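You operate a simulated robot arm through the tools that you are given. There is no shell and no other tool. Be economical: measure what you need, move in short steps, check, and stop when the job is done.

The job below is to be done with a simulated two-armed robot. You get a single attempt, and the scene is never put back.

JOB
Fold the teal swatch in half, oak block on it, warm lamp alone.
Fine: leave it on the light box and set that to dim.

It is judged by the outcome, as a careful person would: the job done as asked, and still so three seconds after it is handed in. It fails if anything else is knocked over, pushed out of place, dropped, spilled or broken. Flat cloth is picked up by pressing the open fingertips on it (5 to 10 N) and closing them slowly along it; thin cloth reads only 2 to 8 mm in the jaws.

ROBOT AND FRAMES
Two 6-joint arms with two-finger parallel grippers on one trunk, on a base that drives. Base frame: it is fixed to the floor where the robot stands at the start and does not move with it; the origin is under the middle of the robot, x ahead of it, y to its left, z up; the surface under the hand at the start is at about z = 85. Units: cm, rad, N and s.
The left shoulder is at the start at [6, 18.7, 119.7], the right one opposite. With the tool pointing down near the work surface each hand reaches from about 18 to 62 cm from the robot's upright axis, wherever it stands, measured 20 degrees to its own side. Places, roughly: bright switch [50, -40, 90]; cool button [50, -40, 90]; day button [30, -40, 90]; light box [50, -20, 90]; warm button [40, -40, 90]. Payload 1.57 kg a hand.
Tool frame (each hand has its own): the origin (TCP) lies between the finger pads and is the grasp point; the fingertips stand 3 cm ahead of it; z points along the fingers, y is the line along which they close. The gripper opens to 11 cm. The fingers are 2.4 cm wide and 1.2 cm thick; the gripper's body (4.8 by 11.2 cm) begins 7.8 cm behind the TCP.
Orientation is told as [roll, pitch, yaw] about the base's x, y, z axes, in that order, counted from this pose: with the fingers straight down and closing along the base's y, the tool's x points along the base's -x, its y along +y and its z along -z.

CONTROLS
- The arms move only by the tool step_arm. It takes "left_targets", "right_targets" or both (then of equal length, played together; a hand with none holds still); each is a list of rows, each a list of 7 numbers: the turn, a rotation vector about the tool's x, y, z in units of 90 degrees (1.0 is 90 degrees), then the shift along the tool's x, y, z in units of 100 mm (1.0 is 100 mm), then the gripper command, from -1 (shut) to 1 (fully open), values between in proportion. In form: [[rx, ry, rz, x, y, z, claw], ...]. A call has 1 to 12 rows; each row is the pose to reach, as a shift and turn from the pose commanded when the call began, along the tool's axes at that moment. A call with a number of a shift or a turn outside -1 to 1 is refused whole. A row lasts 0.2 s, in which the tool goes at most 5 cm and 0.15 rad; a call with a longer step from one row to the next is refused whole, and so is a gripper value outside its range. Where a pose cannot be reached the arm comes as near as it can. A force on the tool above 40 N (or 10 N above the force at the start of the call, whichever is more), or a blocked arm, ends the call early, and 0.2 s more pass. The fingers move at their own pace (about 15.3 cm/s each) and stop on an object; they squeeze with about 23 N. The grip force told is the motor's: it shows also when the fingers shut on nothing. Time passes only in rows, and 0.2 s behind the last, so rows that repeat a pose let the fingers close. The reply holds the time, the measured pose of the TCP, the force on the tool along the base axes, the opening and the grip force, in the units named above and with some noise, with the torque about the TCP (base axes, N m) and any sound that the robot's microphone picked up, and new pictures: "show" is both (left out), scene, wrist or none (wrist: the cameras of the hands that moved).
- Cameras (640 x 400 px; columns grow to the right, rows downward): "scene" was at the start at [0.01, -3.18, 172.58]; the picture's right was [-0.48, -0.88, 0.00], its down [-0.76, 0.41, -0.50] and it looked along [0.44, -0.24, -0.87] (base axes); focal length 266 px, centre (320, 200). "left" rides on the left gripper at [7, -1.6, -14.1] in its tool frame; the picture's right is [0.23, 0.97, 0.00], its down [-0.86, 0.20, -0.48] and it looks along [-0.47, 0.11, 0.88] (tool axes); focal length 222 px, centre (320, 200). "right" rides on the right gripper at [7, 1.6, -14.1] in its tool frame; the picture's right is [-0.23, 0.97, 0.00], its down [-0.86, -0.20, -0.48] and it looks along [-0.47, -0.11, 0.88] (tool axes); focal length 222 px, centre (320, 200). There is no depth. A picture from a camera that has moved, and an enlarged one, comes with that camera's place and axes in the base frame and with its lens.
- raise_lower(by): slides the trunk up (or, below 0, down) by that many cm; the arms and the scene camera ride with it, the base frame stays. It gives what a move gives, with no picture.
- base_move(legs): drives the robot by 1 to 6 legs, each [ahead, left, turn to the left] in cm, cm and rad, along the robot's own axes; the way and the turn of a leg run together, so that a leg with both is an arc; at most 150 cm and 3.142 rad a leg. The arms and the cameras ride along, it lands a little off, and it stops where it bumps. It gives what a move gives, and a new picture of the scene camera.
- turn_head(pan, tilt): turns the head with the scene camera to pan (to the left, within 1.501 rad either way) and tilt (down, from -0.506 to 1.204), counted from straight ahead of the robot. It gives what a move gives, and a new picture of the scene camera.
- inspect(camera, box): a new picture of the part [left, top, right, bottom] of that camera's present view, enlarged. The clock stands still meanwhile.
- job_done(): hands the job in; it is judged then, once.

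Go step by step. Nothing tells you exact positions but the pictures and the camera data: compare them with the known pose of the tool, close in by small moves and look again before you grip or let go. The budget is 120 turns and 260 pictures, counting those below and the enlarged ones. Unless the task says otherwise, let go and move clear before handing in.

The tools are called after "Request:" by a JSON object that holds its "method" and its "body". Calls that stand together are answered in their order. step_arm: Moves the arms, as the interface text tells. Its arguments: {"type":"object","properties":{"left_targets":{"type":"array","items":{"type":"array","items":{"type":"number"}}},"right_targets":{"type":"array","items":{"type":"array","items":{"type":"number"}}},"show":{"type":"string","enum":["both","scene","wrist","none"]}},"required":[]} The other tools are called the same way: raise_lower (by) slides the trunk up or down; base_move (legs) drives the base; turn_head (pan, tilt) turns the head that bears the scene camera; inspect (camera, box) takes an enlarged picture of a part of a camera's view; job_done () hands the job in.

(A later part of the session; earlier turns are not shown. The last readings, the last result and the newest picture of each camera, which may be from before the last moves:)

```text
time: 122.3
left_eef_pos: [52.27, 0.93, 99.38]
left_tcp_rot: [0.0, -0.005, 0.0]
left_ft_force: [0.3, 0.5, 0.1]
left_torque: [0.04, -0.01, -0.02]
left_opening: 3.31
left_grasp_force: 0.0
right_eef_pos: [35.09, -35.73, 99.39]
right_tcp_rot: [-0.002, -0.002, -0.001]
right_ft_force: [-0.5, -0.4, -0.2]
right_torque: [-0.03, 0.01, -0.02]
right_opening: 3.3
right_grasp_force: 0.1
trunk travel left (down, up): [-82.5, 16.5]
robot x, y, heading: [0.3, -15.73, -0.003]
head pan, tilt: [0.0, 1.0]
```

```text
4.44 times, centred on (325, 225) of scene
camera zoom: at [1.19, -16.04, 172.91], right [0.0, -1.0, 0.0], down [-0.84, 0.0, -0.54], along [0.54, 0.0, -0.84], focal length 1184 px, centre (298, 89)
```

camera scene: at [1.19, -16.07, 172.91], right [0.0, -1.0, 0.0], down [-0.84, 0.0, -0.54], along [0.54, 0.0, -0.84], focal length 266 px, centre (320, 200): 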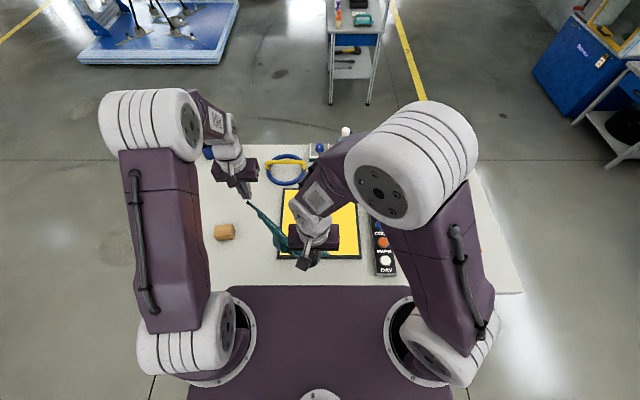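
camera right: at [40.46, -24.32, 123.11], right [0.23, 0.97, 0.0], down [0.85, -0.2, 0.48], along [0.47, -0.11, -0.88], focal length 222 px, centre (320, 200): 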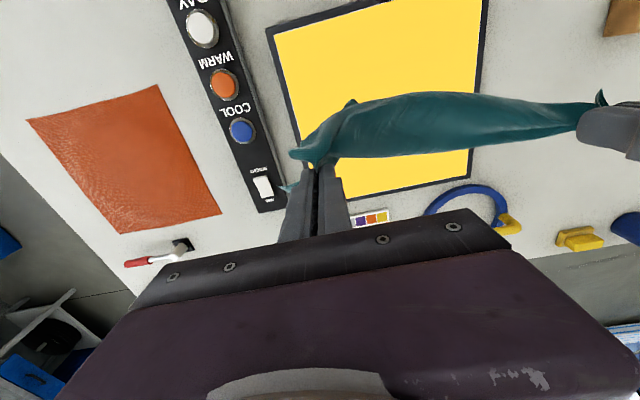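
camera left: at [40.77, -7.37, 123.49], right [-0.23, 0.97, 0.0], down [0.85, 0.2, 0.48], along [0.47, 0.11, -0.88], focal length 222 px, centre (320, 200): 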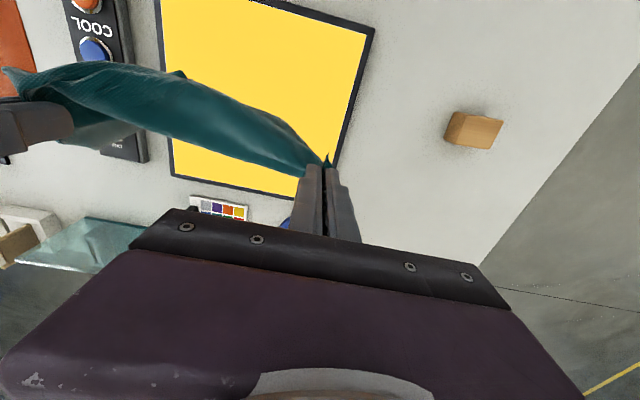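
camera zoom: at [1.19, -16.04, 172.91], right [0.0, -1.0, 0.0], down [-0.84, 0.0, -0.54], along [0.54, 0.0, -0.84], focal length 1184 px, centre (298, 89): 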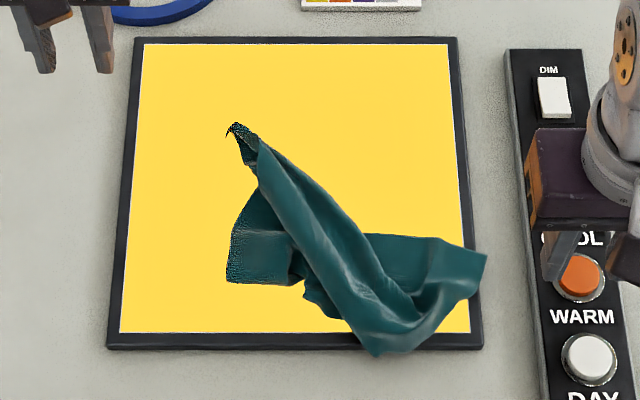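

Corner A (upper left) and the corner at right look adjacent (≈23 cm apart). I'll approach both and view them closely.

Request:
{"method": "step_arm", "body": {"left_targets": [[0, 0, 0, 0.05, -0.4, 0.1, -0.45], [0, 0, 0, 0.1, -0.8, 0.2, -0.45], [0, 0, 0, 0.14, -1, 0.4, -0.45], [0, 0, 0, 0.14, -1, 0.65, -0.45], [0, 0, 0, 0.14, -1, 0.65, -0.45]], "right_targets": [[0, 0, 0, -0.2, 0.3, 0.1, -0.45], [0, 0, 0, -0.4, 0.6, 0.2, -0.45], [0, 0, 0, -0.5, 0.8, 0.4, -0.45], [0, 0, 0, -0.5, 0.8, 0.65, -0.45], [0, 0, 0, -0.5, 0.8, 0.65, -0.45]], "show": "none"}}

Request:
{"method": "inspect", "body": {"camera": "left", "box": [180, 60, 440, 220]}}

Request:
{"method": "inspect", "body": {"camera": "right", "box": [230, 60, 490, 220]}}

```text
time: 123.5
left_eef_pos: [50.87, -8.61, 92.89]
left_tcp_rot: [-0.001, -0.006, 0.001]
left_ft_force: [-1.0, -0.4, -0.8]
left_torque: [0.02, 0.0, -0.01]
left_opening: 3.03
left_grasp_force: 0.0
right_eef_pos: [39.92, -27.57, 92.7]
right_tcp_rot: [0.0, -0.007, 0.0]
right_ft_force: [-0.2, -0.3, 0.4]
right_torque: [0.01, 0.01, -0.02]
right_opening: 3.05
right_grasp_force: 0.1
trunk travel left (down, up): [-82.5, 16.5]
robot x, y, heading: [-0.19, -15.97, 0.002]
head pan, tilt: [0.0, 1.0]
```

```text
2.46 times, centred on (310, 140) of left
camera zoom: at [43.92, -10.33, 107.04], right [-0.23, 0.97, 0.0], down [0.85, 0.2, 0.48], along [0.47, 0.11, -0.88], focal length 547 px, centre (345, 348)
```

zoom: 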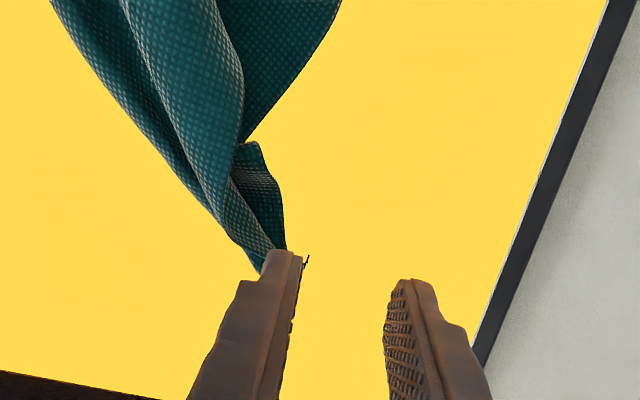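

```text
2.46 times, centred on (360, 140) of right
camera zoom: at [32.72, -26.13, 106.8], right [0.23, 0.97, 0.0], down [0.85, -0.2, 0.48], along [0.47, -0.11, -0.88], focal length 547 px, centre (222, 348)
```

zoom: 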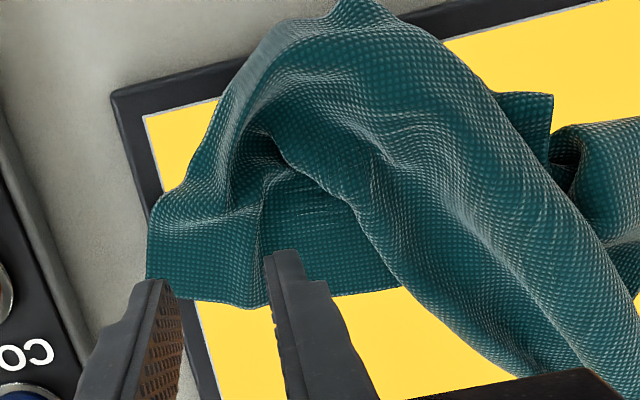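

Request:
{"method": "step_arm", "body": {"left_targets": [[0, 0, 0, 0.08, -0.29, 0, -0.45], [0, 0, 0, 0.12, -0.29, 0.12, -0.45], [0, 0, 0, 0.12, -0.29, 0.25, -0.45], [0, 0, 0, 0.12, -0.29, 0.28, -0.45]], "right_targets": [[0, 0, 0, 0, -0.12, 0, -0.45], [0, 0, 0, 0, -0.12, 0.12, -0.45], [0, 0, 0, 0, -0.12, 0.22, -0.45], [0, 0, 0, 0, -0.12, 0.25, -0.45]], "show": "none"}}

Request:
{"method": "inspect", "body": {"camera": "left", "box": [230, 80, 430, 220]}}

Request:
{"method": "inspect", "body": {"camera": "right", "box": [230, 80, 430, 220]}}

```text
time: 124.5
left_eef_pos: [49.79, -11.6, 90.19]
left_tcp_rot: [0.0, -0.005, -0.001]
left_ft_force: [-0.3, -0.5, -0.5]
left_torque: [0.01, -0.02, -0.01]
left_opening: 3.02
left_grasp_force: 0.1
right_eef_pos: [40.17, -29.03, 90.39]
right_tcp_rot: [-0.001, -0.006, 0.001]
right_ft_force: [0.2, -0.1, -0.8]
right_torque: [0.02, 0.0, 0.02]
right_opening: 3.05
right_grasp_force: 0.1
trunk travel left (down, up): [-82.5, 16.5]
robot x, y, heading: [0.28, -15.95, 0.001]
head pan, tilt: [0.0, 1.0]
```

```text
2.86 times, centred on (330, 150) of left
camera zoom: at [42.79, -13.32, 104.19], right [-0.23, 0.97, 0.0], down [0.85, 0.2, 0.48], along [0.47, 0.11, -0.88], focal length 635 px, centre (291, 343)
```

zoom: 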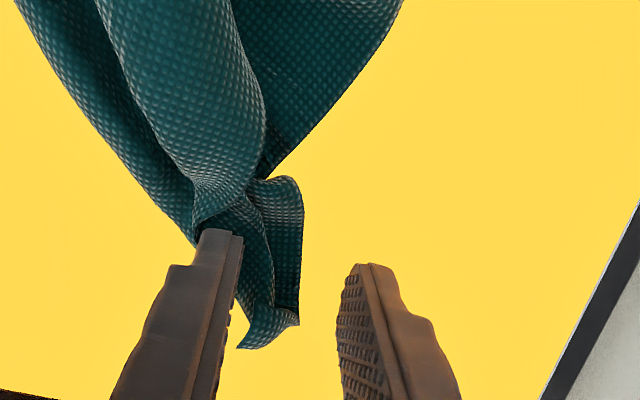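

```text
2.86 times, centred on (330, 150) of right
camera zoom: at [33.02, -27.32, 104.41], right [0.23, 0.97, 0.0], down [0.85, -0.2, 0.48], along [0.47, -0.11, -0.88], focal length 635 px, centre (291, 343)
```

zoom: 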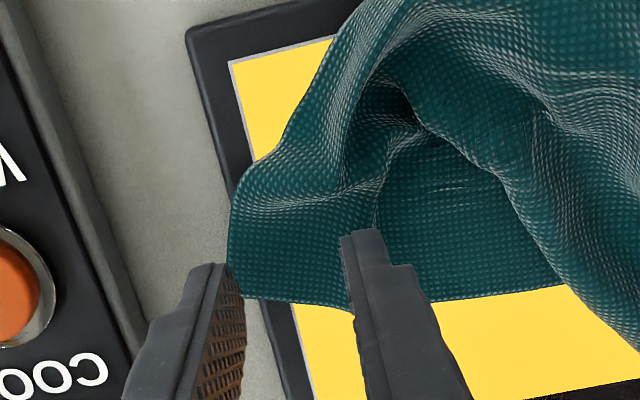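

Request:
{"method": "step_arm", "body": {"left_targets": [[0, 0, 0, 0.02, -0.06, 0.01, -0.45], [0, 0, 0, 0.02, -0.06, 0.03, -0.45], [0, 0, 0, 0.02, -0.06, 0.03, -0.45]], "right_targets": [[0, 0, 0, 0.03, 0.08, 0, -0.45], [0, 0, 0, 0.03, 0.08, 0.05, -0.45], [0, 0, 0, 0.03, 0.08, 0.07, -0.45]], "show": "none"}}

Request:
{"method": "step_arm", "body": {"left_targets": [[0, 0, 0, 0, 0, 0, -0.53], [0, 0, 0, 0, 0, 0, -0.61], [0, 0, 0, 0, 0, 0, -0.69], [0, 0, 0, 0, 0, 0, -0.77], [0, 0, 0, 0, 0, 0, -0.85], [0, 0, 0, 0, 0, 0, -0.93], [0, 0, 0, 0, 0, 0, -1], [0, 0, 0, 0, 0, 0, -1]], "right_targets": [[0, 0, 0, 0, 0, 0.012, -0.45], [0, 0, 0, 0, 0, 0.012, -0.53], [0, 0, 0, 0, 0, 0.012, -0.62], [0, 0, 0, 0, 0, 0.012, -0.72], [0, 0, 0, 0, 0, 0.012, -0.82], [0, 0, 0, 0, 0, 0.012, -0.92], [0, 0, 0, 0, 0, 0.012, -1], [0, 0, 0, 0, 0, 0.012, -1]], "show": "none"}}

Request:
{"method": "inspect", "body": {"camera": "right", "box": [230, 80, 430, 220]}}

```text
time: 125.3
left_eef_pos: [49.49, -12.16, 89.83]
left_tcp_rot: [-0.002, -0.005, -0.001]
left_ft_force: [-0.5, 0.5, 0.3]
left_torque: [-0.02, -0.02, 0.01]
left_opening: 3.02
left_grasp_force: 0.1
right_eef_pos: [39.77, -28.09, 89.73]
right_tcp_rot: [0.0, -0.007, 0.0]
right_ft_force: [0.1, 0.2, 0.3]
right_torque: [0.01, -0.01, 0.0]
right_opening: 3.02
right_grasp_force: 0.0
trunk travel left (down, up): [-82.5, 16.5]
robot x, y, heading: [0.1, -15.63, 0.001]
head pan, tilt: [0.0, 1.0]
```

```text
time: 127.1
left_eef_pos: [49.57, -12.09, 89.72]
left_tcp_rot: [-0.002, -0.007, 0.002]
left_ft_force: [-0.5, 0.2, 0.3]
left_torque: [0.0, 0.01, -0.01]
left_opening: 0.22
left_grasp_force: 22.9
right_eef_pos: [39.89, -28.17, 89.58]
right_tcp_rot: [0.0, -0.005, 0.001]
right_ft_force: [-0.4, -0.7, 0.5]
right_torque: [0.02, 0.01, 0.01]
right_opening: 0.0
right_grasp_force: 21.0
trunk travel left (down, up): [-82.5, 16.5]
robot x, y, heading: [-0.26, -15.59, 0.001]
head pan, tilt: [0.0, 1.0]
```

```text
2.86 times, centred on (330, 150) of right
camera zoom: at [32.67, -26.45, 103.73], right [0.23, 0.97, 0.0], down [0.85, -0.2, 0.48], along [0.47, -0.11, -0.88], focal length 635 px, centre (291, 343)
```

zoom: 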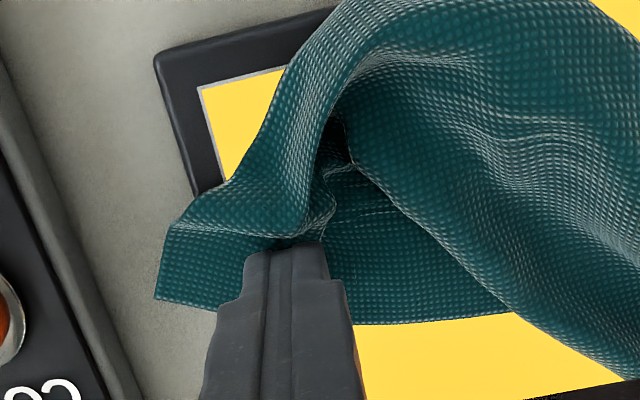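

Request:
{"method": "step_arm", "body": {"right_targets": [[0, 0, 0, 0, 0, -0.12, -1], [0, 0, 0, 0.03, -0.05, -0.12, -0.4], [0, 0, 0, 0.03, -0.05, -0.04, -0.4], [0, 0, 0, 0.03, -0.05, 0, -0.4], [0, 0, 0, 0.03, -0.05, 0.015, -0.4], [0, 0, 0, 0.03, -0.05, 0.015, -0.4]], "show": "none"}}

```text
time: 128.5
left_eef_pos: [49.61, -12.19, 89.72]
left_tcp_rot: [-0.001, -0.005, 0.0]
left_ft_force: [-0.7, -0.1, -0.1]
left_torque: [0.02, -0.02, -0.01]
left_opening: 0.22
left_grasp_force: 23.3
right_eef_pos: [39.55, -28.63, 89.49]
right_tcp_rot: [-0.001, -0.009, 0.001]
right_ft_force: [1.4, 0.5, 14.3]
right_torque: [0.23, 0.1, -0.03]
right_opening: 3.31
right_grasp_force: 0.0
trunk travel left (down, up): [-82.5, 16.5]
robot x, y, heading: [0.34, -15.88, 0.0]
head pan, tilt: [0.0, 1.0]
```

Request:
{"method": "step_arm", "body": {"right_targets": [[0, 0, 0, 0, 0, -0.003, -0.46], [0, 0, 0, 0, 0, -0.004, -0.52], [0, 0, 0, 0, 0, -0.004, -0.58], [0, 0, 0, 0, 0, -0.004, -0.64], [0, 0, 0, 0, 0, -0.004, -0.7], [0, 0, 0, 0, 0, -0.004, -0.76], [0, 0, 0, 0, 0, -0.004, -0.82], [0, 0, 0, 0, 0, -0.004, -0.88], [0, 0, 0, 0, 0, -0.004, -0.94], [0, 0, 0, 0, 0, -0.004, -1], [0, 0, 0, 0, 0, -0.004, -1]], "show": "none"}}

Request:
{"method": "inspect", "body": {"camera": "right", "box": [230, 80, 430, 220]}}

```text
time: 130.9
left_eef_pos: [49.37, -12.09, 89.87]
left_tcp_rot: [-0.003, -0.007, -0.001]
left_ft_force: [-0.7, 1.0, 0.5]
left_torque: [-0.01, -0.03, -0.02]
left_opening: 0.2
left_grasp_force: 23.0
right_eef_pos: [39.49, -28.61, 89.66]
right_tcp_rot: [-0.001, -0.007, 0.0]
right_ft_force: [1.8, 1.6, 28.6]
right_torque: [0.07, 0.2, -0.04]
right_opening: 0.27
right_grasp_force: 22.9
trunk travel left (down, up): [-82.5, 16.5]
robot x, y, heading: [0.42, -16.18, -0.001]
head pan, tilt: [0.0, 1.0]
```

```text
2.86 times, centred on (330, 150) of right
camera zoom: at [32.22, -26.94, 103.57], right [0.23, 0.97, 0.0], down [0.85, -0.2, 0.49], along [0.47, -0.11, -0.87], focal length 635 px, centre (291, 343)
```

zoom: 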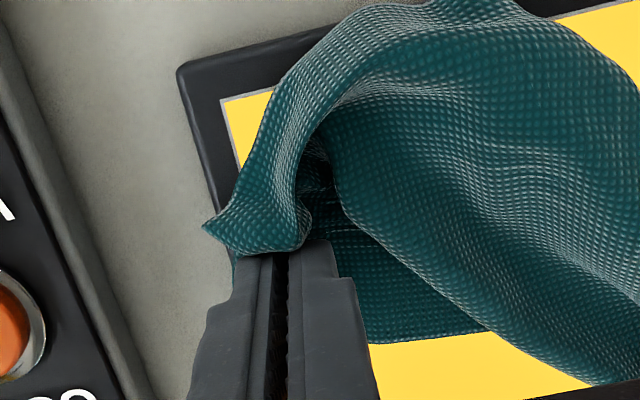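

Both corners held. Lift and let the cloth hang open.

Request:
{"method": "step_arm", "body": {"left_targets": [[0, 0, 0, 0.05, 0.05, -0.3, -1], [0, 0, 0, 0.2, 0.15, -0.6, -1], [0, 0, 0, 0.35, 0.25, -0.9, -1], [0, 0, 0, 0.5, 0.4, -1, -1], [0, 0, 0, 0.5, 0.5, -1, -1]], "right_targets": [[0, 0, 0, 0, 0, -0.3, -1], [0, 0, 0, -0.1, 0, -0.6, -1], [0, 0, 0, -0.2, 0, -0.9, -1], [0, 0, 0, -0.3, 0, -1, -1], [0, 0, 0, -0.3, 0, -1, -1]], "show": "none"}}

Request:
{"method": "step_arm", "body": {"left_targets": [[0, 0, 0, 0, 0, -0.4, -1], [0, 0, 0, 0, 0, -0.8, -1], [0, 0, 0, 0, 0, -1, -1], [0, 0, 0, 0, 0, -1, -1], [0, 0, 0, 0, 0, -1, -1]], "right_targets": [[0, 0, 0, 0, 0, -0.4, -1], [0, 0, 0, 0, 0, -0.8, -1], [0, 0, 0, 0, 0, -1, -1], [0, 0, 0, 0, 0, -1, -1], [0, 0, 0, 0, 0, -1, -1]], "show": "none"}}

Request:
{"method": "inspect", "body": {"camera": "scene", "box": [260, 160, 380, 270]}}

```text
time: 132.1
left_eef_pos: [44.48, -6.97, 99.84]
left_tcp_rot: [-0.002, -0.003, 0.0]
left_ft_force: [0.2, -0.2, -0.2]
left_torque: [-0.01, 0.02, 0.03]
left_opening: 0.2
left_grasp_force: 22.3
right_eef_pos: [42.36, -28.71, 99.26]
right_tcp_rot: [-0.003, -0.006, 0.0]
right_ft_force: [0.2, 1.2, -0.2]
right_torque: [-0.01, -0.02, 0.01]
right_opening: 0.24
right_grasp_force: 23.3
trunk travel left (down, up): [-82.5, 16.5]
robot x, y, heading: [0.13, -16.04, 0.001]
head pan, tilt: [0.0, 1.0]
```

```text
time: 133.3
left_eef_pos: [44.59, -6.87, 110.04]
left_tcp_rot: [0.0, -0.006, -0.001]
left_ft_force: [-0.6, -1.0, 0.2]
left_torque: [0.01, 0.01, -0.01]
left_opening: 0.2
left_grasp_force: 23.2
right_eef_pos: [42.09, -28.87, 109.62]
right_tcp_rot: [0.0, -0.005, -0.001]
right_ft_force: [-0.8, 0.6, 0.9]
right_torque: [0.02, 0.02, -0.01]
right_opening: 0.26
right_grasp_force: 23.0
trunk travel left (down, up): [-82.5, 16.5]
robot x, y, heading: [-0.02, -15.86, -0.0]
head pan, tilt: [0.0, 1.0]
```

```text
3.64 times, centred on (320, 215) of scene
camera zoom: at [1.08, -15.93, 172.91], right [0.0, -1.0, 0.0], down [-0.84, 0.0, -0.54], along [0.54, 0.0, -0.84], focal length 969 px, centre (320, 146)
```

zoom: 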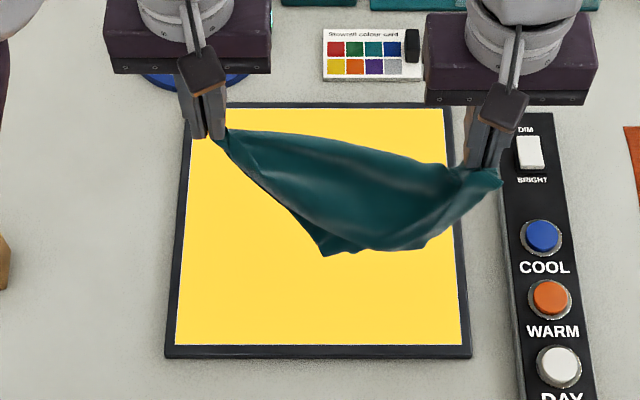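

Request:
{"method": "step_arm", "body": {"left_targets": [[0, 0, 0, 0, 0.1, 0, -1], [0, 0, 0, 0, 0.2, 0, -1], [0, 0, 0, 0, 0.2, 0, -1]], "right_targets": [[0, 0, 0, -0.2, 0, 0, -1], [0, 0, 0, -0.2, 0, 0, -1], [0, 0, 0, -0.2, 0, 0, -1]], "show": "none"}}

Request:
{"method": "inspect", "body": {"camera": "right", "box": [240, 20, 600, 220]}}

Request:
{"method": "inspect", "body": {"camera": "left", "box": [40, 20, 400, 220]}}

```text
time: 134.1
left_eef_pos: [44.46, -4.98, 109.87]
left_tcp_rot: [-0.002, -0.004, 0.001]
left_ft_force: [0.2, -0.8, 0.0]
left_torque: [0.04, 0.02, 0.02]
left_opening: 0.22
left_grasp_force: 23.1
right_eef_pos: [44.16, -28.89, 109.6]
right_tcp_rot: [0.0, -0.007, -0.001]
right_ft_force: [-0.9, 0.2, 0.6]
right_torque: [0.03, 0.01, -0.02]
right_opening: 0.25
right_grasp_force: 22.6
trunk travel left (down, up): [-82.5, 16.5]
robot x, y, heading: [0.06, -15.75, -0.005]
head pan, tilt: [0.0, 1.0]
```

```text
1.78 times, centred on (420, 120) of right
camera zoom: at [36.94, -27.24, 123.63], right [0.23, 0.97, 0.0], down [0.85, -0.2, 0.48], along [0.47, -0.11, -0.88], focal length 395 px, centre (142, 342)
```

zoom: 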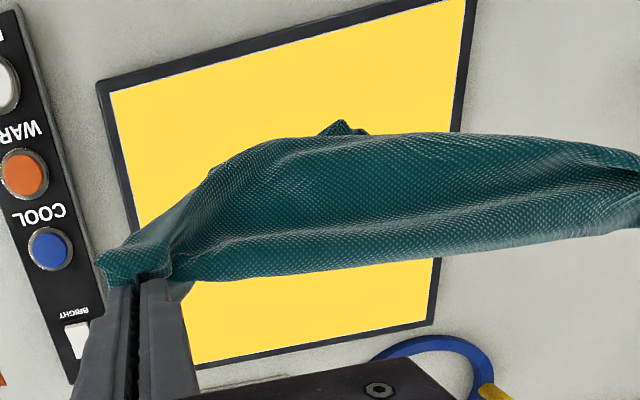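

```text
1.78 times, centred on (220, 120) of left
camera zoom: at [37.48, -6.68, 123.89], right [-0.23, 0.97, 0.0], down [0.85, 0.2, 0.48], along [0.47, 0.11, -0.88], focal length 395 px, centre (498, 342)
```

zoom: 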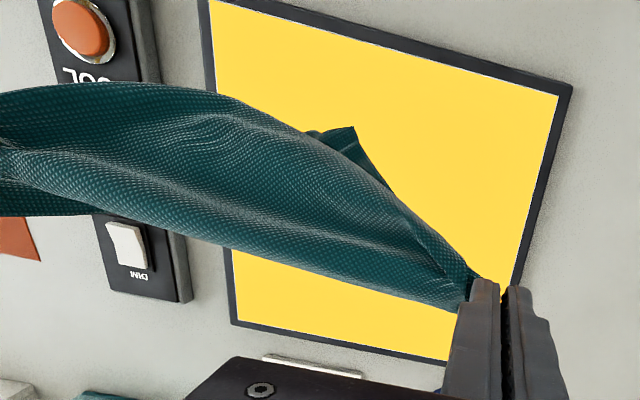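

Still slack at 24 cm, so it is again the diagonal. I'll lay it as a triangle with its apex toward the robot, keep hold of A, then pinch the top layer's apex corner, which is adjacent to A.

Request:
{"method": "step_arm", "body": {"left_targets": [[0, 0, 0, 0.2, 0.1, 0, -1], [0, 0, 0, 0.45, 0.2, 0, -1], [0, 0, 0, 0.7, 0.25, 0, -1], [0, 0, 0, 0.9, 0.25, 0.1, -1], [0, 0, 0, 0.9, 0.25, 0.2, -1], [0, 0, 0, 0.9, 0.25, 0.2, -1]], "right_targets": [[0, 0, 0, 0.2, -0.05, 0, -1], [0, 0, 0, 0.45, -0.1, 0, -1], [0, 0, 0, 0.7, -0.12, 0, -1], [0, 0, 0, 0.9, -0.15, 0.1, -1], [0, 0, 0, 0.9, -0.15, 0.2, -1], [0, 0, 0, 0.9, -0.15, 0.2, -1]], "show": "none"}}

Request:
{"method": "inspect", "body": {"camera": "scene", "box": [260, 180, 380, 290]}}

```text
time: 135.5
left_eef_pos: [35.49, -2.77, 107.62]
left_tcp_rot: [0.0, -0.005, 0.0]
left_ft_force: [-0.1, -3.1, -0.2]
left_torque: [-0.06, 0.01, 0.03]
left_opening: 0.22
left_grasp_force: 23.4
right_eef_pos: [35.41, -30.16, 107.22]
right_tcp_rot: [0.0, -0.005, 0.001]
right_ft_force: [0.7, 1.0, 0.5]
right_torque: [0.07, 0.0, 0.02]
right_opening: 0.25
right_grasp_force: 23.0
trunk travel left (down, up): [-82.5, 16.5]
robot x, y, heading: [0.02, -16.15, -0.001]
head pan, tilt: [0.0, 1.0]
```

```text
3.64 times, centred on (320, 235) of scene
camera zoom: at [1.14, -15.95, 172.91], right [0.0, -1.0, 0.0], down [-0.84, 0.0, -0.54], along [0.54, 0.0, -0.84], focal length 969 px, centre (320, 73)
```

zoom: 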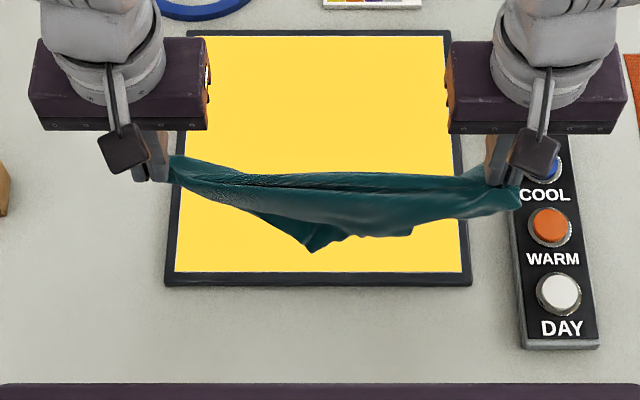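

Request:
{"method": "step_arm", "body": {"left_targets": [[0, 0, 0, -0.2, 0, 0.1, -1], [0, 0, 0, -0.4, 0, 0.22, -1], [0, 0, 0, -0.6, 0, 0.38, -1], [0, 0, 0, -0.78, 0, 0.55, -1], [0, 0, 0, -0.9, 0, 0.75, -1], [0, 0, 0, -1, 0, 0.95, -1]], "right_targets": [[0, 0, 0, -0.2, 0, 0.1, -1], [0, 0, 0, -0.4, 0, 0.22, -1], [0, 0, 0, -0.6, 0, 0.38, -1], [0, 0, 0, -0.78, 0, 0.55, -1], [0, 0, 0, -0.9, 0, 0.75, -1], [0, 0, 0, -1, 0, 0.95, -1]], "show": "none"}}

Request:
{"method": "step_arm", "body": {"left_targets": [[0, 0, 0, -0.15, 0, 0.2, -1], [0, 0, 0, -0.3, 0, 0.4, -1], [0, 0, 0, -0.4, 0, 0.6, -1], [0, 0, 0, -0.45, 0, 0.7, -1], [0, 0, 0, -0.45, 0, 0.72, -1]], "right_targets": [[0, 0, 0, -0.15, 0, 0.2, -1], [0, 0, 0, -0.3, 0, 0.4, -1], [0, 0, 0, -0.4, 0, 0.6, -1], [0, 0, 0, -0.45, 0, 0.7, -1], [0, 0, 0, -0.45, 0, 0.72, -1]], "show": "none"}}

Request:
{"method": "inspect", "body": {"camera": "scene", "box": [265, 180, 375, 270]}}

```text
time: 136.9
left_eef_pos: [45.54, -2.51, 98.24]
left_tcp_rot: [-0.001, -0.005, 0.001]
left_ft_force: [0.8, -2.7, -0.1]
left_torque: [-0.1, 0.0, 0.04]
left_opening: 0.2
left_grasp_force: 23.3
right_eef_pos: [45.38, -30.25, 97.93]
right_tcp_rot: [0.0, -0.003, 0.0]
right_ft_force: [0.9, 2.4, -0.4]
right_torque: [0.12, 0.04, -0.07]
right_opening: 0.21
right_grasp_force: 22.8
trunk travel left (down, up): [-82.5, 16.5]
robot x, y, heading: [0.3, -15.94, 0.003]
head pan, tilt: [0.0, 1.0]
```

```text
time: 138.1
left_eef_pos: [50.02, -2.61, 90.97]
left_tcp_rot: [-0.002, -0.005, 0.001]
left_ft_force: [-0.6, -1.8, 0.0]
left_torque: [-0.09, -0.02, 0.01]
left_opening: 0.19
left_grasp_force: 22.9
right_eef_pos: [49.95, -30.1, 90.81]
right_tcp_rot: [0.0, -0.005, -0.001]
right_ft_force: [-0.1, 2.0, -0.4]
right_torque: [0.07, -0.01, 0.0]
right_opening: 0.24
right_grasp_force: 22.8
trunk travel left (down, up): [-82.5, 16.5]
robot x, y, heading: [0.04, -15.85, -0.004]
head pan, tilt: [0.0, 1.0]
```

```text
4.44 times, centred on (320, 225) of scene
camera zoom: at [1.14, -15.95, 172.91], right [0.0, -1.0, 0.0], down [-0.84, 0.0, -0.54], along [0.54, 0.0, -0.84], focal length 1184 px, centre (320, 89)
```

zoom: 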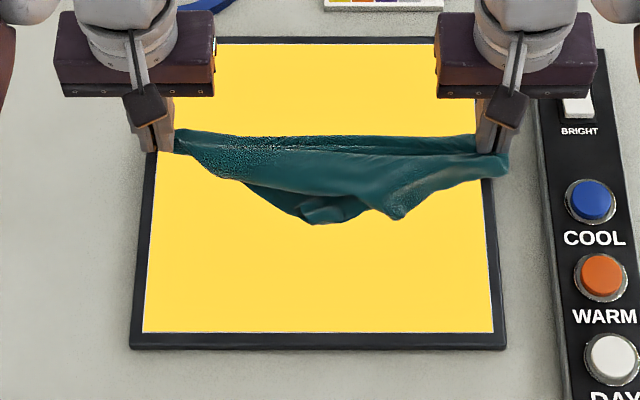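

Request:
{"method": "step_arm", "body": {"right_targets": [[0, 0, 0, 0, 0, 0.05, -0.8], [0, 0, 0, 0, 0, 0.05, -0.45], [0, 0, 0, 0, 0, -0.3, -0.45], [0, 0, 0, 0.1, 0.2, -0.5, -0.45], [0, 0, 0, 0.3, 0.5, -0.5, -0.45], [0, 0, 0, 0.52, 0.75, -0.4, -0.45], [0, 0, 0, 0.55, 0.79, -0.1, -0.45], [0, 0, 0, 0.55, 0.79, -0.05, -0.45]], "show": "none"}}

Request:
{"method": "inspect", "body": {"camera": "right", "box": [200, 50, 500, 220]}}

```text
time: 139.9
left_eef_pos: [50.0, -2.66, 91.15]
left_tcp_rot: [-0.002, -0.005, 0.001]
left_ft_force: [-0.2, 0.4, 0.0]
left_torque: [-0.03, -0.02, 0.02]
left_opening: 0.2
left_grasp_force: 22.4
right_eef_pos: [44.62, -22.28, 91.18]
right_tcp_rot: [-0.001, -0.005, 0.001]
right_ft_force: [0.6, -0.2, 0.1]
right_torque: [0.03, 0.0, 0.03]
right_opening: 3.02
right_grasp_force: 0.0
trunk travel left (down, up): [-82.5, 16.5]
robot x, y, heading: [-0.15, -15.84, -0.001]
head pan, tilt: [0.0, 1.0]
```

```text
2.13 times, centred on (350, 135) of right
camera zoom: at [37.42, -20.64, 105.3], right [0.23, 0.97, 0.0], down [0.85, -0.2, 0.48], along [0.47, -0.11, -0.88], focal length 474 px, centre (256, 339)
```

zoom: 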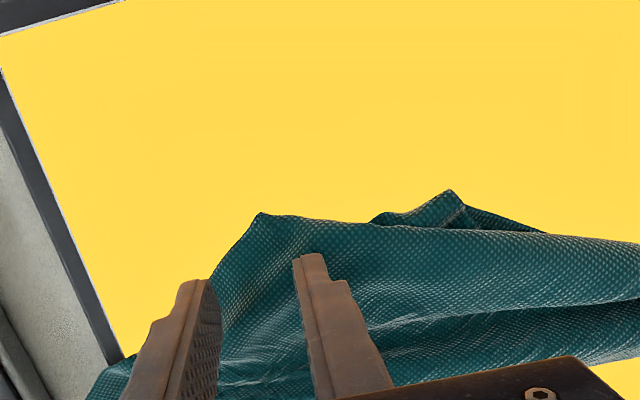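

Request:
{"method": "step_arm", "body": {"right_targets": [[0, 0, 0, 0.14, 0.06, 0, -0.55], [0, 0, 0, 0.14, 0.06, 0.1, -0.55], [0, 0, 0, 0.14, 0.06, 0.13, -0.55], [0, 0, 0, 0.14, 0.06, 0.13, -0.55]], "show": "none"}}

Request:
{"method": "inspect", "body": {"camera": "right", "box": [230, 80, 430, 220]}}

```text
time: 140.9
left_eef_pos: [50.12, -2.72, 91.04]
left_tcp_rot: [-0.003, -0.005, 0.0]
left_ft_force: [-0.5, 0.7, 0.7]
left_torque: [-0.02, -0.01, -0.03]
left_opening: 0.19
left_grasp_force: 23.0
right_eef_pos: [43.11, -21.64, 89.96]
right_tcp_rot: [-0.001, -0.006, -0.001]
right_ft_force: [-0.6, 0.7, 0.7]
right_torque: [0.03, -0.03, 0.01]
right_opening: 2.5
right_grasp_force: 0.2
trunk travel left (down, up): [-82.5, 16.5]
robot x, y, heading: [-0.33, -15.74, -0.001]
head pan, tilt: [0.0, 1.0]
```

```text
2.86 times, centred on (330, 150) of right
camera zoom: at [35.98, -20.08, 103.99], right [0.23, 0.97, 0.0], down [0.85, -0.2, 0.48], along [0.47, -0.11, -0.88], focal length 635 px, centre (291, 343)
```

zoom: 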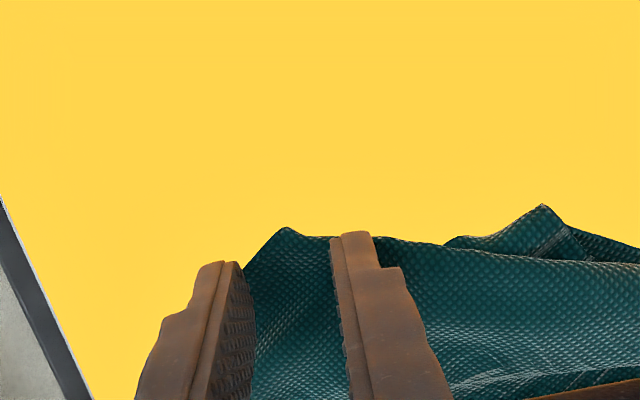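

Request:
{"method": "step_arm", "body": {"right_targets": [[0, 0, 0, 0, 0, 0.02, -0.55], [0, 0, 0, 0, 0, 0.035, -0.55], [0, 0, 0, 0, 0, 0.035, -0.61], [0, 0, 0, 0, 0, 0.035, -0.67], [0, 0, 0, 0, 0, 0.035, -0.73], [0, 0, 0, 0, 0, 0.035, -0.79], [0, 0, 0, 0, 0, 0.035, -0.85], [0, 0, 0, 0, 0, 0.035, -0.92], [0, 0, 0, 0, 0, 0.035, -1], [0, 0, 0, 0, 0, 0.035, -1]], "show": "none"}}

```text
time: 143.1
left_eef_pos: [50.01, -2.57, 91.06]
left_tcp_rot: [-0.001, -0.007, -0.002]
left_ft_force: [-0.7, -1.1, -0.1]
left_torque: [-0.03, 0.01, 0.0]
left_opening: 0.2
left_grasp_force: 23.3
right_eef_pos: [43.14, -21.77, 89.63]
right_tcp_rot: [-0.003, -0.006, -0.001]
right_ft_force: [0.9, 0.6, 5.6]
right_torque: [0.12, -0.01, 0.02]
right_opening: 0.17
right_grasp_force: 23.0
trunk travel left (down, up): [-82.5, 16.5]
robot x, y, heading: [0.14, -16.01, 0.005]
head pan, tilt: [0.0, 1.0]
```

Got it. Lift both and look at the hang.

Request:
{"method": "step_arm", "body": {"left_targets": [[0, 0, 0, 0.05, -0.05, -0.3, -1], [0, 0, 0, 0.15, -0.15, -0.6, -1], [0, 0, 0, 0.25, -0.25, -0.9, -1], [0, 0, 0, 0.35, -0.3, -1, -1], [0, 0, 0, 0.5, -0.3, -1, -1]], "right_targets": [[0, 0, 0, 0, 0, -0.3, -1], [0, 0, 0, -0.05, -0.1, -0.6, -1], [0, 0, 0, -0.1, -0.2, -0.9, -1], [0, 0, 0, -0.15, -0.3, -1, -1], [0, 0, 0, -0.2, -0.35, -1, -1]], "show": "none"}}

Request:
{"method": "step_arm", "body": {"left_targets": [[0, 0, 0, 0, 0, -0.4, -1], [0, 0, 0, 0, 0, -0.8, -1], [0, 0, 0, 0, 0, -1, -1], [0, 0, 0, 0, 0, -1, -1], [0, 0, 0, 0, 0, -1, -1]], "right_targets": [[0, 0, 0, 0, 0, -0.4, -1], [0, 0, 0, 0, 0, -0.8, -1], [0, 0, 0, 0, 0, -1, -1], [0, 0, 0, 0, 0, -1, -1], [0, 0, 0, 0, 0, -1, -1]], "show": "none"}}

Request:
{"method": "inspect", "body": {"camera": "scene", "box": [260, 160, 380, 270]}}

```text
time: 144.3
left_eef_pos: [44.96, -5.75, 101.11]
left_tcp_rot: [-0.002, -0.006, 0.001]
left_ft_force: [-0.2, 0.1, -0.1]
left_torque: [0.02, 0.02, 0.01]
left_opening: 0.2
left_grasp_force: 23.4
right_eef_pos: [45.0, -25.36, 99.77]
right_tcp_rot: [0.002, -0.005, 0.0]
right_ft_force: [0.3, 0.5, -0.8]
right_torque: [0.04, -0.02, -0.04]
right_opening: 0.15
right_grasp_force: 23.0
trunk travel left (down, up): [-82.5, 16.5]
robot x, y, heading: [-0.19, -15.99, 0.001]
head pan, tilt: [0.0, 1.0]
```

```text
time: 145.5
left_eef_pos: [44.73, -5.51, 111.15]
left_tcp_rot: [-0.001, -0.006, -0.002]
left_ft_force: [-0.4, -1.8, 0.0]
left_torque: [0.0, -0.01, 0.02]
left_opening: 0.2
left_grasp_force: 22.8
right_eef_pos: [44.83, -25.17, 109.55]
right_tcp_rot: [0.001, -0.004, 0.0]
right_ft_force: [0.5, 0.8, -0.2]
right_torque: [0.03, 0.0, -0.01]
right_opening: 0.17
right_grasp_force: 23.0
trunk travel left (down, up): [-82.5, 16.5]
robot x, y, heading: [0.08, -15.97, -0.004]
head pan, tilt: [0.0, 1.0]
```

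```text
3.64 times, centred on (320, 215) of scene
camera zoom: at [1.07, -15.95, 172.91], right [0.0, -1.0, 0.0], down [-0.84, 0.0, -0.54], along [0.54, 0.0, -0.84], focal length 969 px, centre (320, 146)
```

zoom: 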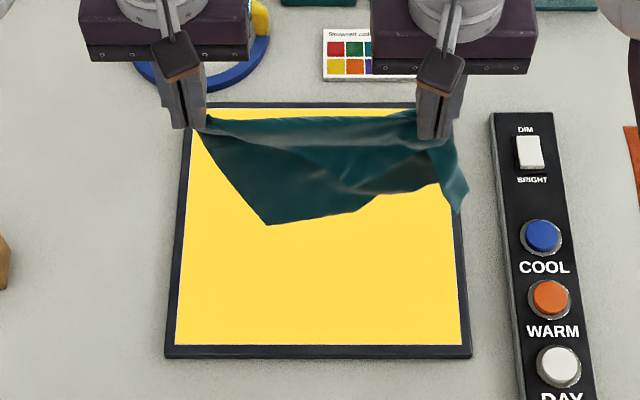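

Request:
{"method": "step_arm", "body": {"left_targets": [[0, 0, 0, 0, 0.08, -0.3, -1], [0, 0, 0, 0, 0.08, -0.5, -1], [0, 0, 0, 0, 0.08, -0.5, -1], [0, 0, 0, 0, 0.08, -0.5, -1], [0, 0, 0, 0, 0.08, -0.5, -1], [0, 0, 0, 0, 0.08, -0.5, -1]], "right_targets": [[0, 0, 0, 0, -0.06, -0.3, -1], [0, 0, 0, 0, -0.06, -0.66, -1], [0, 0, 0, 0, -0.06, -0.66, -1], [0, 0, 0, 0, -0.06, -0.66, -1], [0, 0, 0, 0, -0.06, -0.66, -1], [0, 0, 0, 0, -0.06, -0.66, -1]], "show": "none"}}

Request:
{"method": "inspect", "body": {"camera": "scene", "box": [260, 160, 380, 270]}}

Request:
{"method": "inspect", "body": {"camera": "left", "box": [40, 20, 400, 220]}}

```text
time: 146.9
left_eef_pos: [44.82, -4.82, 115.95]
left_tcp_rot: [-0.001, -0.004, 0.002]
left_ft_force: [0.0, -0.8, 0.0]
left_torque: [-0.04, 0.0, 0.0]
left_opening: 0.19
left_grasp_force: 22.8
right_eef_pos: [44.8, -25.57, 116.24]
right_tcp_rot: [0.0, -0.005, -0.001]
right_ft_force: [0.1, 1.4, -0.1]
right_torque: [0.05, 0.02, 0.03]
right_opening: 0.17
right_grasp_force: 23.4
trunk travel left (down, up): [-82.5, 16.5]
robot x, y, heading: [0.19, -15.75, -0.002]
head pan, tilt: [0.0, 1.0]
```

```text
3.64 times, centred on (320, 215) of scene
camera zoom: at [1.19, -15.95, 172.91], right [0.0, -1.0, 0.0], down [-0.84, 0.0, -0.54], along [0.54, 0.0, -0.84], focal length 969 px, centre (320, 146)
```

zoom: 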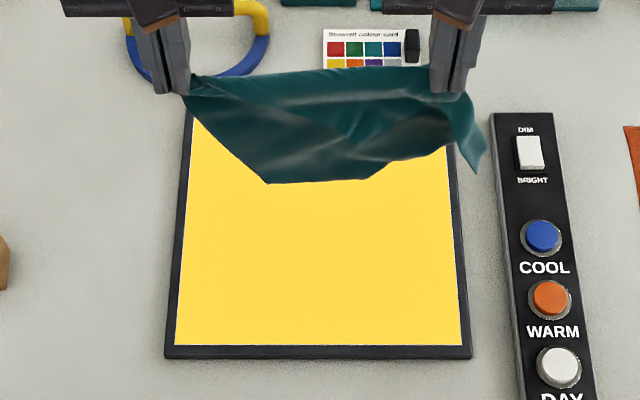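

```text
1.78 times, centred on (220, 120) of left
camera zoom: at [37.85, -6.48, 130.03], right [-0.23, 0.97, 0.0], down [0.85, 0.2, 0.48], along [0.47, 0.11, -0.88], focal length 395 px, centre (498, 342)
```

zoom: 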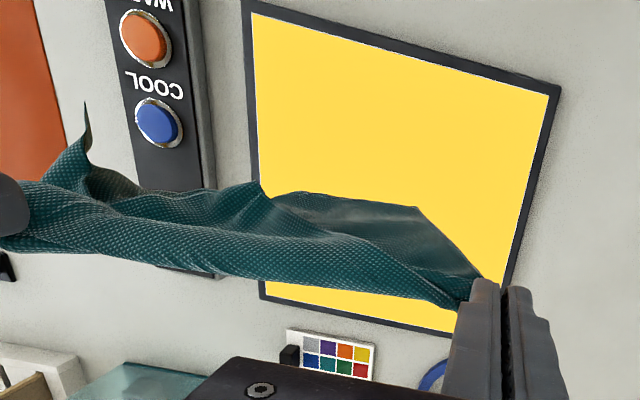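

The hang is shorter than a full square, so some part is still tucked. I'll lower it near the front of the box and drag it forward so friction pulls the tucked layer out flat.

Request:
{"method": "step_arm", "body": {"left_targets": [[0, 0, 0, 0.3, 0, 0.2, -1], [0, 0, 0, 0.6, 0, 0.4, -1], [0, 0, 0, 0.9, 0, 0.6, -1], [0, 0, 0, 1, 0, 0.9, -1]], "right_targets": [[0, 0, 0, 0.3, 0, 0.2, -1], [0, 0, 0, 0.6, 0, 0.4, -1], [0, 0, 0, 0.9, 0, 0.6, -1], [0, 0, 0, 1, 0, 0.9, -1]], "show": "none"}}

Request:
{"method": "step_arm", "body": {"left_targets": [[0, 0, 0, -0.1, 0, 0.4, -1], [0, 0, 0, -0.2, 0, 0.8, -1], [0, 0, 0, -0.4, 0, 1, -1], [0, 0, 0, -0.6, 0, 1, -1], [0, 0, 0, -0.8, 0, 1, -1], [0, 0, 0, -1, 0, 1, -1]], "right_targets": [[0, 0, 0, -0.1, 0, 0.4, -1], [0, 0, 0, -0.2, 0, 0.8, -1], [0, 0, 0, -0.4, 0, 1, -1], [0, 0, 0, -0.6, 0, 1, -1], [0, 0, 0, -0.8, 0, 1, -1], [0, 0, 0, -1, 0, 1, -1]], "show": "none"}}

Request:
{"method": "step_arm", "body": {"left_targets": [[0, 0, 0, -0.15, 0, 0.2, -1], [0, 0, 0, -0.3, 0, 0.4, -1], [0, 0, 0, -0.45, 0, 0.58, -1], [0, 0, 0, -0.6, 0, 0.68, -1], [0, 0, 0, -0.8, 0, 0.68, -1], [0, 0, 0, -1, 0, 0.68, -1]], "right_targets": [[0, 0, 0, -0.15, 0, 0.2, -1], [0, 0, 0, -0.3, 0, 0.4, -1], [0, 0, 0, -0.45, 0, 0.58, -1], [0, 0, 0, -0.6, 0, 0.68, -1], [0, 0, 0, -0.8, 0, 0.68, -1], [0, 0, 0, -1, 0, 0.68, -1]], "show": "none"}}

Request:
{"method": "inspect", "body": {"camera": "scene", "box": [260, 170, 380, 270]}}

```text
time: 147.9
left_eef_pos: [34.88, -4.83, 106.99]
left_tcp_rot: [-0.002, -0.004, 0.0]
left_ft_force: [0.5, -0.9, -0.6]
left_torque: [-0.05, -0.01, 0.04]
left_opening: 0.21
left_grasp_force: 23.2
right_eef_pos: [34.91, -25.74, 107.16]
right_tcp_rot: [0.0, -0.004, -0.001]
right_ft_force: [0.1, 1.3, -0.3]
right_torque: [0.08, 0.04, 0.01]
right_opening: 0.12
right_grasp_force: 23.1
trunk travel left (down, up): [-82.5, 16.5]
robot x, y, heading: [-0.0, -15.74, -0.004]
head pan, tilt: [0.0, 1.0]
```

```text
time: 149.3
left_eef_pos: [45.17, -4.85, 96.94]
left_tcp_rot: [-0.001, -0.007, 0.0]
left_ft_force: [0.2, -1.4, 0.1]
left_torque: [-0.06, -0.01, -0.01]
left_opening: 0.2
left_grasp_force: 23.4
right_eef_pos: [45.32, -25.96, 97.02]
right_tcp_rot: [0.001, -0.007, -0.001]
right_ft_force: [0.0, 2.3, -0.1]
right_torque: [0.04, 0.02, 0.02]
right_opening: 0.17
right_grasp_force: 23.6
trunk travel left (down, up): [-82.5, 16.5]
robot x, y, heading: [-0.06, -16.14, -0.002]
head pan, tilt: [0.0, 1.0]
```

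```text
time: 150.7
left_eef_pos: [55.04, -5.0, 90.12]
left_tcp_rot: [-0.001, -0.005, 0.001]
left_ft_force: [0.9, -1.1, 0.7]
left_torque: [-0.05, 0.02, 0.02]
left_opening: 0.2
left_grasp_force: 23.0
right_eef_pos: [55.07, -25.73, 90.36]
right_tcp_rot: [-0.001, -0.002, -0.001]
right_ft_force: [-0.8, 1.4, 0.9]
right_torque: [0.01, 0.02, 0.0]
right_opening: 0.16
right_grasp_force: 22.8
trunk travel left (down, up): [-82.5, 16.5]
robot x, y, heading: [0.05, -16.05, 0.001]
head pan, tilt: [0.0, 1.0]
```

```text
4.00 times, centred on (320, 220) of scene
camera zoom: at [1.24, -15.93, 172.91], right [0.0, -1.0, 0.0], down [-0.84, 0.0, -0.54], along [0.54, 0.0, -0.84], focal length 1066 px, centre (320, 120)
```

zoom: 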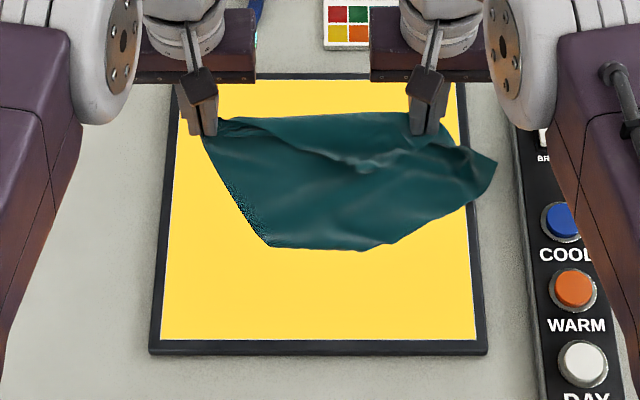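

Request:
{"method": "inspect", "body": {"camera": "scene", "box": [290, 190, 370, 240]}}

Request:
{"method": "inspect", "body": {"camera": "right", "box": [200, 0, 600, 220]}}

Request:
{"method": "inspect", "body": {"camera": "left", "box": [40, 0, 440, 220]}}

```text
8.00 times, centred on (330, 215) of scene
camera zoom: at [1.24, -15.93, 172.91], right [0.0, -1.0, 0.0], down [-0.84, 0.0, -0.54], along [0.54, 0.0, -0.84], focal length 2131 px, centre (240, 80)
```

zoom: 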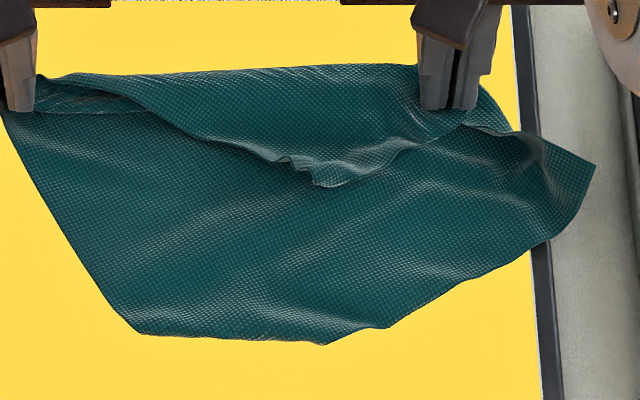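

```text
1.60 times, centred on (400, 110) of right
camera zoom: at [47.88, -24.11, 104.43], right [0.23, 0.97, 0.0], down [0.85, -0.2, 0.48], along [0.47, -0.11, -0.88], focal length 355 px, centre (192, 344)
```

zoom: 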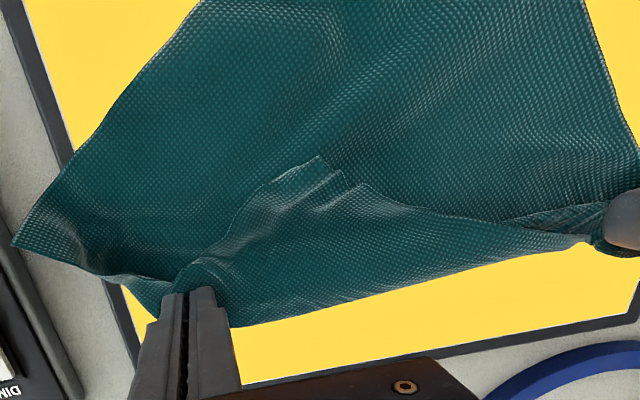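

```text
1.60 times, centred on (240, 110) of left
camera zoom: at [48.05, -6.63, 104.25], right [-0.23, 0.97, 0.0], down [0.85, 0.2, 0.48], along [0.47, 0.11, -0.88], focal length 355 px, centre (448, 344)
```

zoom: 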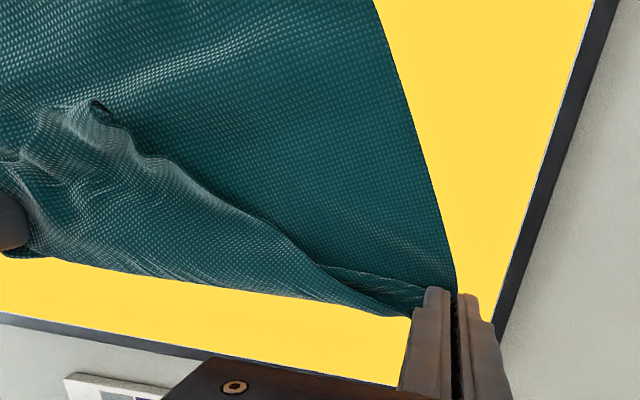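

Now it's clear: a triangular flap is folded over on top along the far side, its apex being the missing corner near (50, −20). I'll re-grip that apex with the right hand.

Request:
{"method": "step_arm", "body": {"right_targets": [[0, 0, 0, 0, 0, 0.05, -0.8], [0, 0, 0, 0, 0, 0.05, -0.4], [0, 0, 0, 0, 0, -0.3, -0.45], [0, 0, 0, 0.2, 0.3, -0.4, -0.45], [0, 0, 0, 0.4, 0.58, -0.3, -0.45], [0, 0, 0, 0.42, 0.58, -0.1, -0.45], [0, 0, 0, 0.42, 0.58, -0.05, -0.45]], "show": "none"}}

Request:
{"method": "inspect", "body": {"camera": "right", "box": [200, 60, 480, 220]}}

```text
time: 152.3
left_eef_pos: [55.0, -5.05, 90.26]
left_tcp_rot: [-0.001, -0.005, 0.0]
left_ft_force: [-0.3, -0.2, 0.1]
left_torque: [0.01, 0.01, 0.02]
left_opening: 0.18
left_grasp_force: 23.1
right_eef_pos: [50.78, -20.09, 91.05]
right_tcp_rot: [0.0, -0.006, -0.001]
right_ft_force: [-0.2, -1.1, -0.8]
right_torque: [-0.03, 0.01, -0.01]
right_opening: 3.03
right_grasp_force: 0.0
trunk travel left (down, up): [-82.5, 16.5]
robot x, y, heading: [0.33, -16.34, 0.002]
head pan, tilt: [0.0, 1.0]
```

```text
2.29 times, centred on (340, 140) of right
camera zoom: at [43.71, -18.51, 105.14], right [0.23, 0.97, 0.0], down [0.85, -0.2, 0.48], along [0.47, -0.11, -0.88], focal length 508 px, centre (274, 337)
```

zoom: 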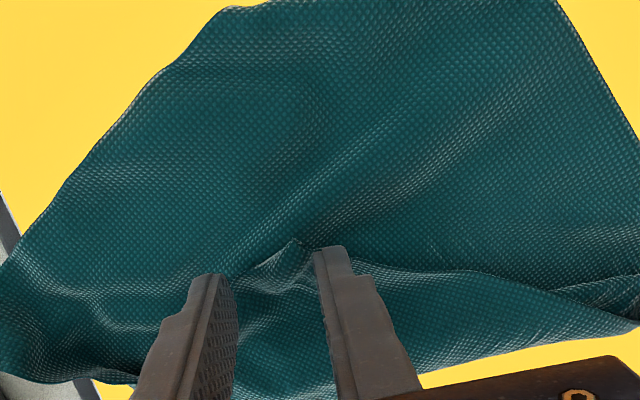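

Request:
{"method": "step_arm", "body": {"right_targets": [[0, 0, 0, 0.04, 0.06, 0, -0.5], [0, 0, 0, 0.04, 0.06, 0.08, -0.5], [0, 0, 0, 0.04, 0.06, 0.12, -0.5], [0, 0, 0, 0.04, 0.06, 0.135, -0.5], [0, 0, 0, 0.04, 0.06, 0.135, -0.5]], "show": "none"}}

```text
time: 153.5
left_eef_pos: [54.94, -4.97, 90.07]
left_tcp_rot: [-0.003, -0.005, -0.001]
left_ft_force: [-0.5, -1.0, 0.2]
left_torque: [0.0, -0.01, 0.03]
left_opening: 0.18
left_grasp_force: 22.9
right_eef_pos: [50.63, -19.3, 89.73]
right_tcp_rot: [0.002, -0.005, 0.002]
right_ft_force: [0.5, -0.9, -0.5]
right_torque: [-0.04, -0.01, 0.01]
right_opening: 2.74
right_grasp_force: 0.1
trunk travel left (down, up): [-82.5, 16.5]
robot x, y, heading: [-0.07, -15.86, 0.002]
head pan, tilt: [0.0, 1.0]
```

Request:
{"method": "step_arm", "body": {"right_targets": [[0, 0, 0, 0.03, 0, 0.01, -0.5], [0, 0, 0, 0.03, 0, 0.012, -0.57], [0, 0, 0, 0.03, 0, 0.012, -0.64], [0, 0, 0, 0.03, 0, 0.012, -0.71], [0, 0, 0, 0.03, 0, 0.012, -0.78], [0, 0, 0, 0.03, 0, 0.012, -0.85], [0, 0, 0, 0.03, 0, 0.012, -0.92], [0, 0, 0, 0.03, 0, 0.012, -1], [0, 0, 0, 0.03, 0, 0.012, -1]], "show": "none"}}

Request:
{"method": "inspect", "body": {"camera": "right", "box": [200, 60, 480, 220]}}

```text
time: 155.5
left_eef_pos: [54.79, -5.06, 90.23]
left_tcp_rot: [-0.001, -0.005, -0.001]
left_ft_force: [-0.5, -0.1, -0.4]
left_torque: [-0.01, 0.01, 0.03]
left_opening: 0.18
left_grasp_force: 22.9
right_eef_pos: [50.32, -19.44, 89.7]
right_tcp_rot: [-0.002, -0.007, 0.001]
right_ft_force: [0.8, 0.4, 10.0]
right_torque: [0.06, -0.05, -0.03]
right_opening: 0.2
right_grasp_force: 23.6
trunk travel left (down, up): [-82.5, 16.5]
robot x, y, heading: [-0.0, -15.81, -0.0]
head pan, tilt: [0.0, 1.0]
```

```text
2.29 times, centred on (340, 140) of right
camera zoom: at [43.05, -17.77, 103.63], right [0.23, 0.97, 0.0], down [0.85, -0.2, 0.48], along [0.47, -0.11, -0.87], focal length 508 px, centre (274, 337)
```

zoom: 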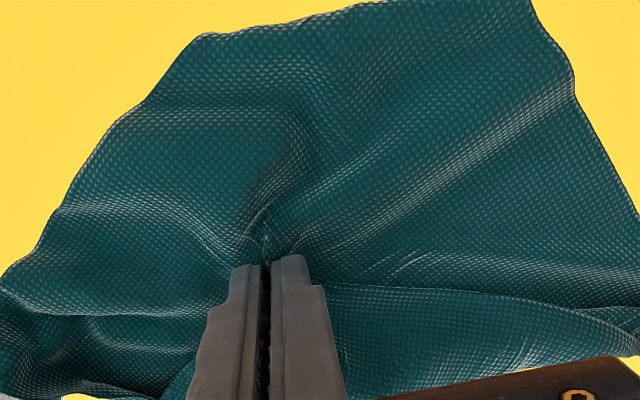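

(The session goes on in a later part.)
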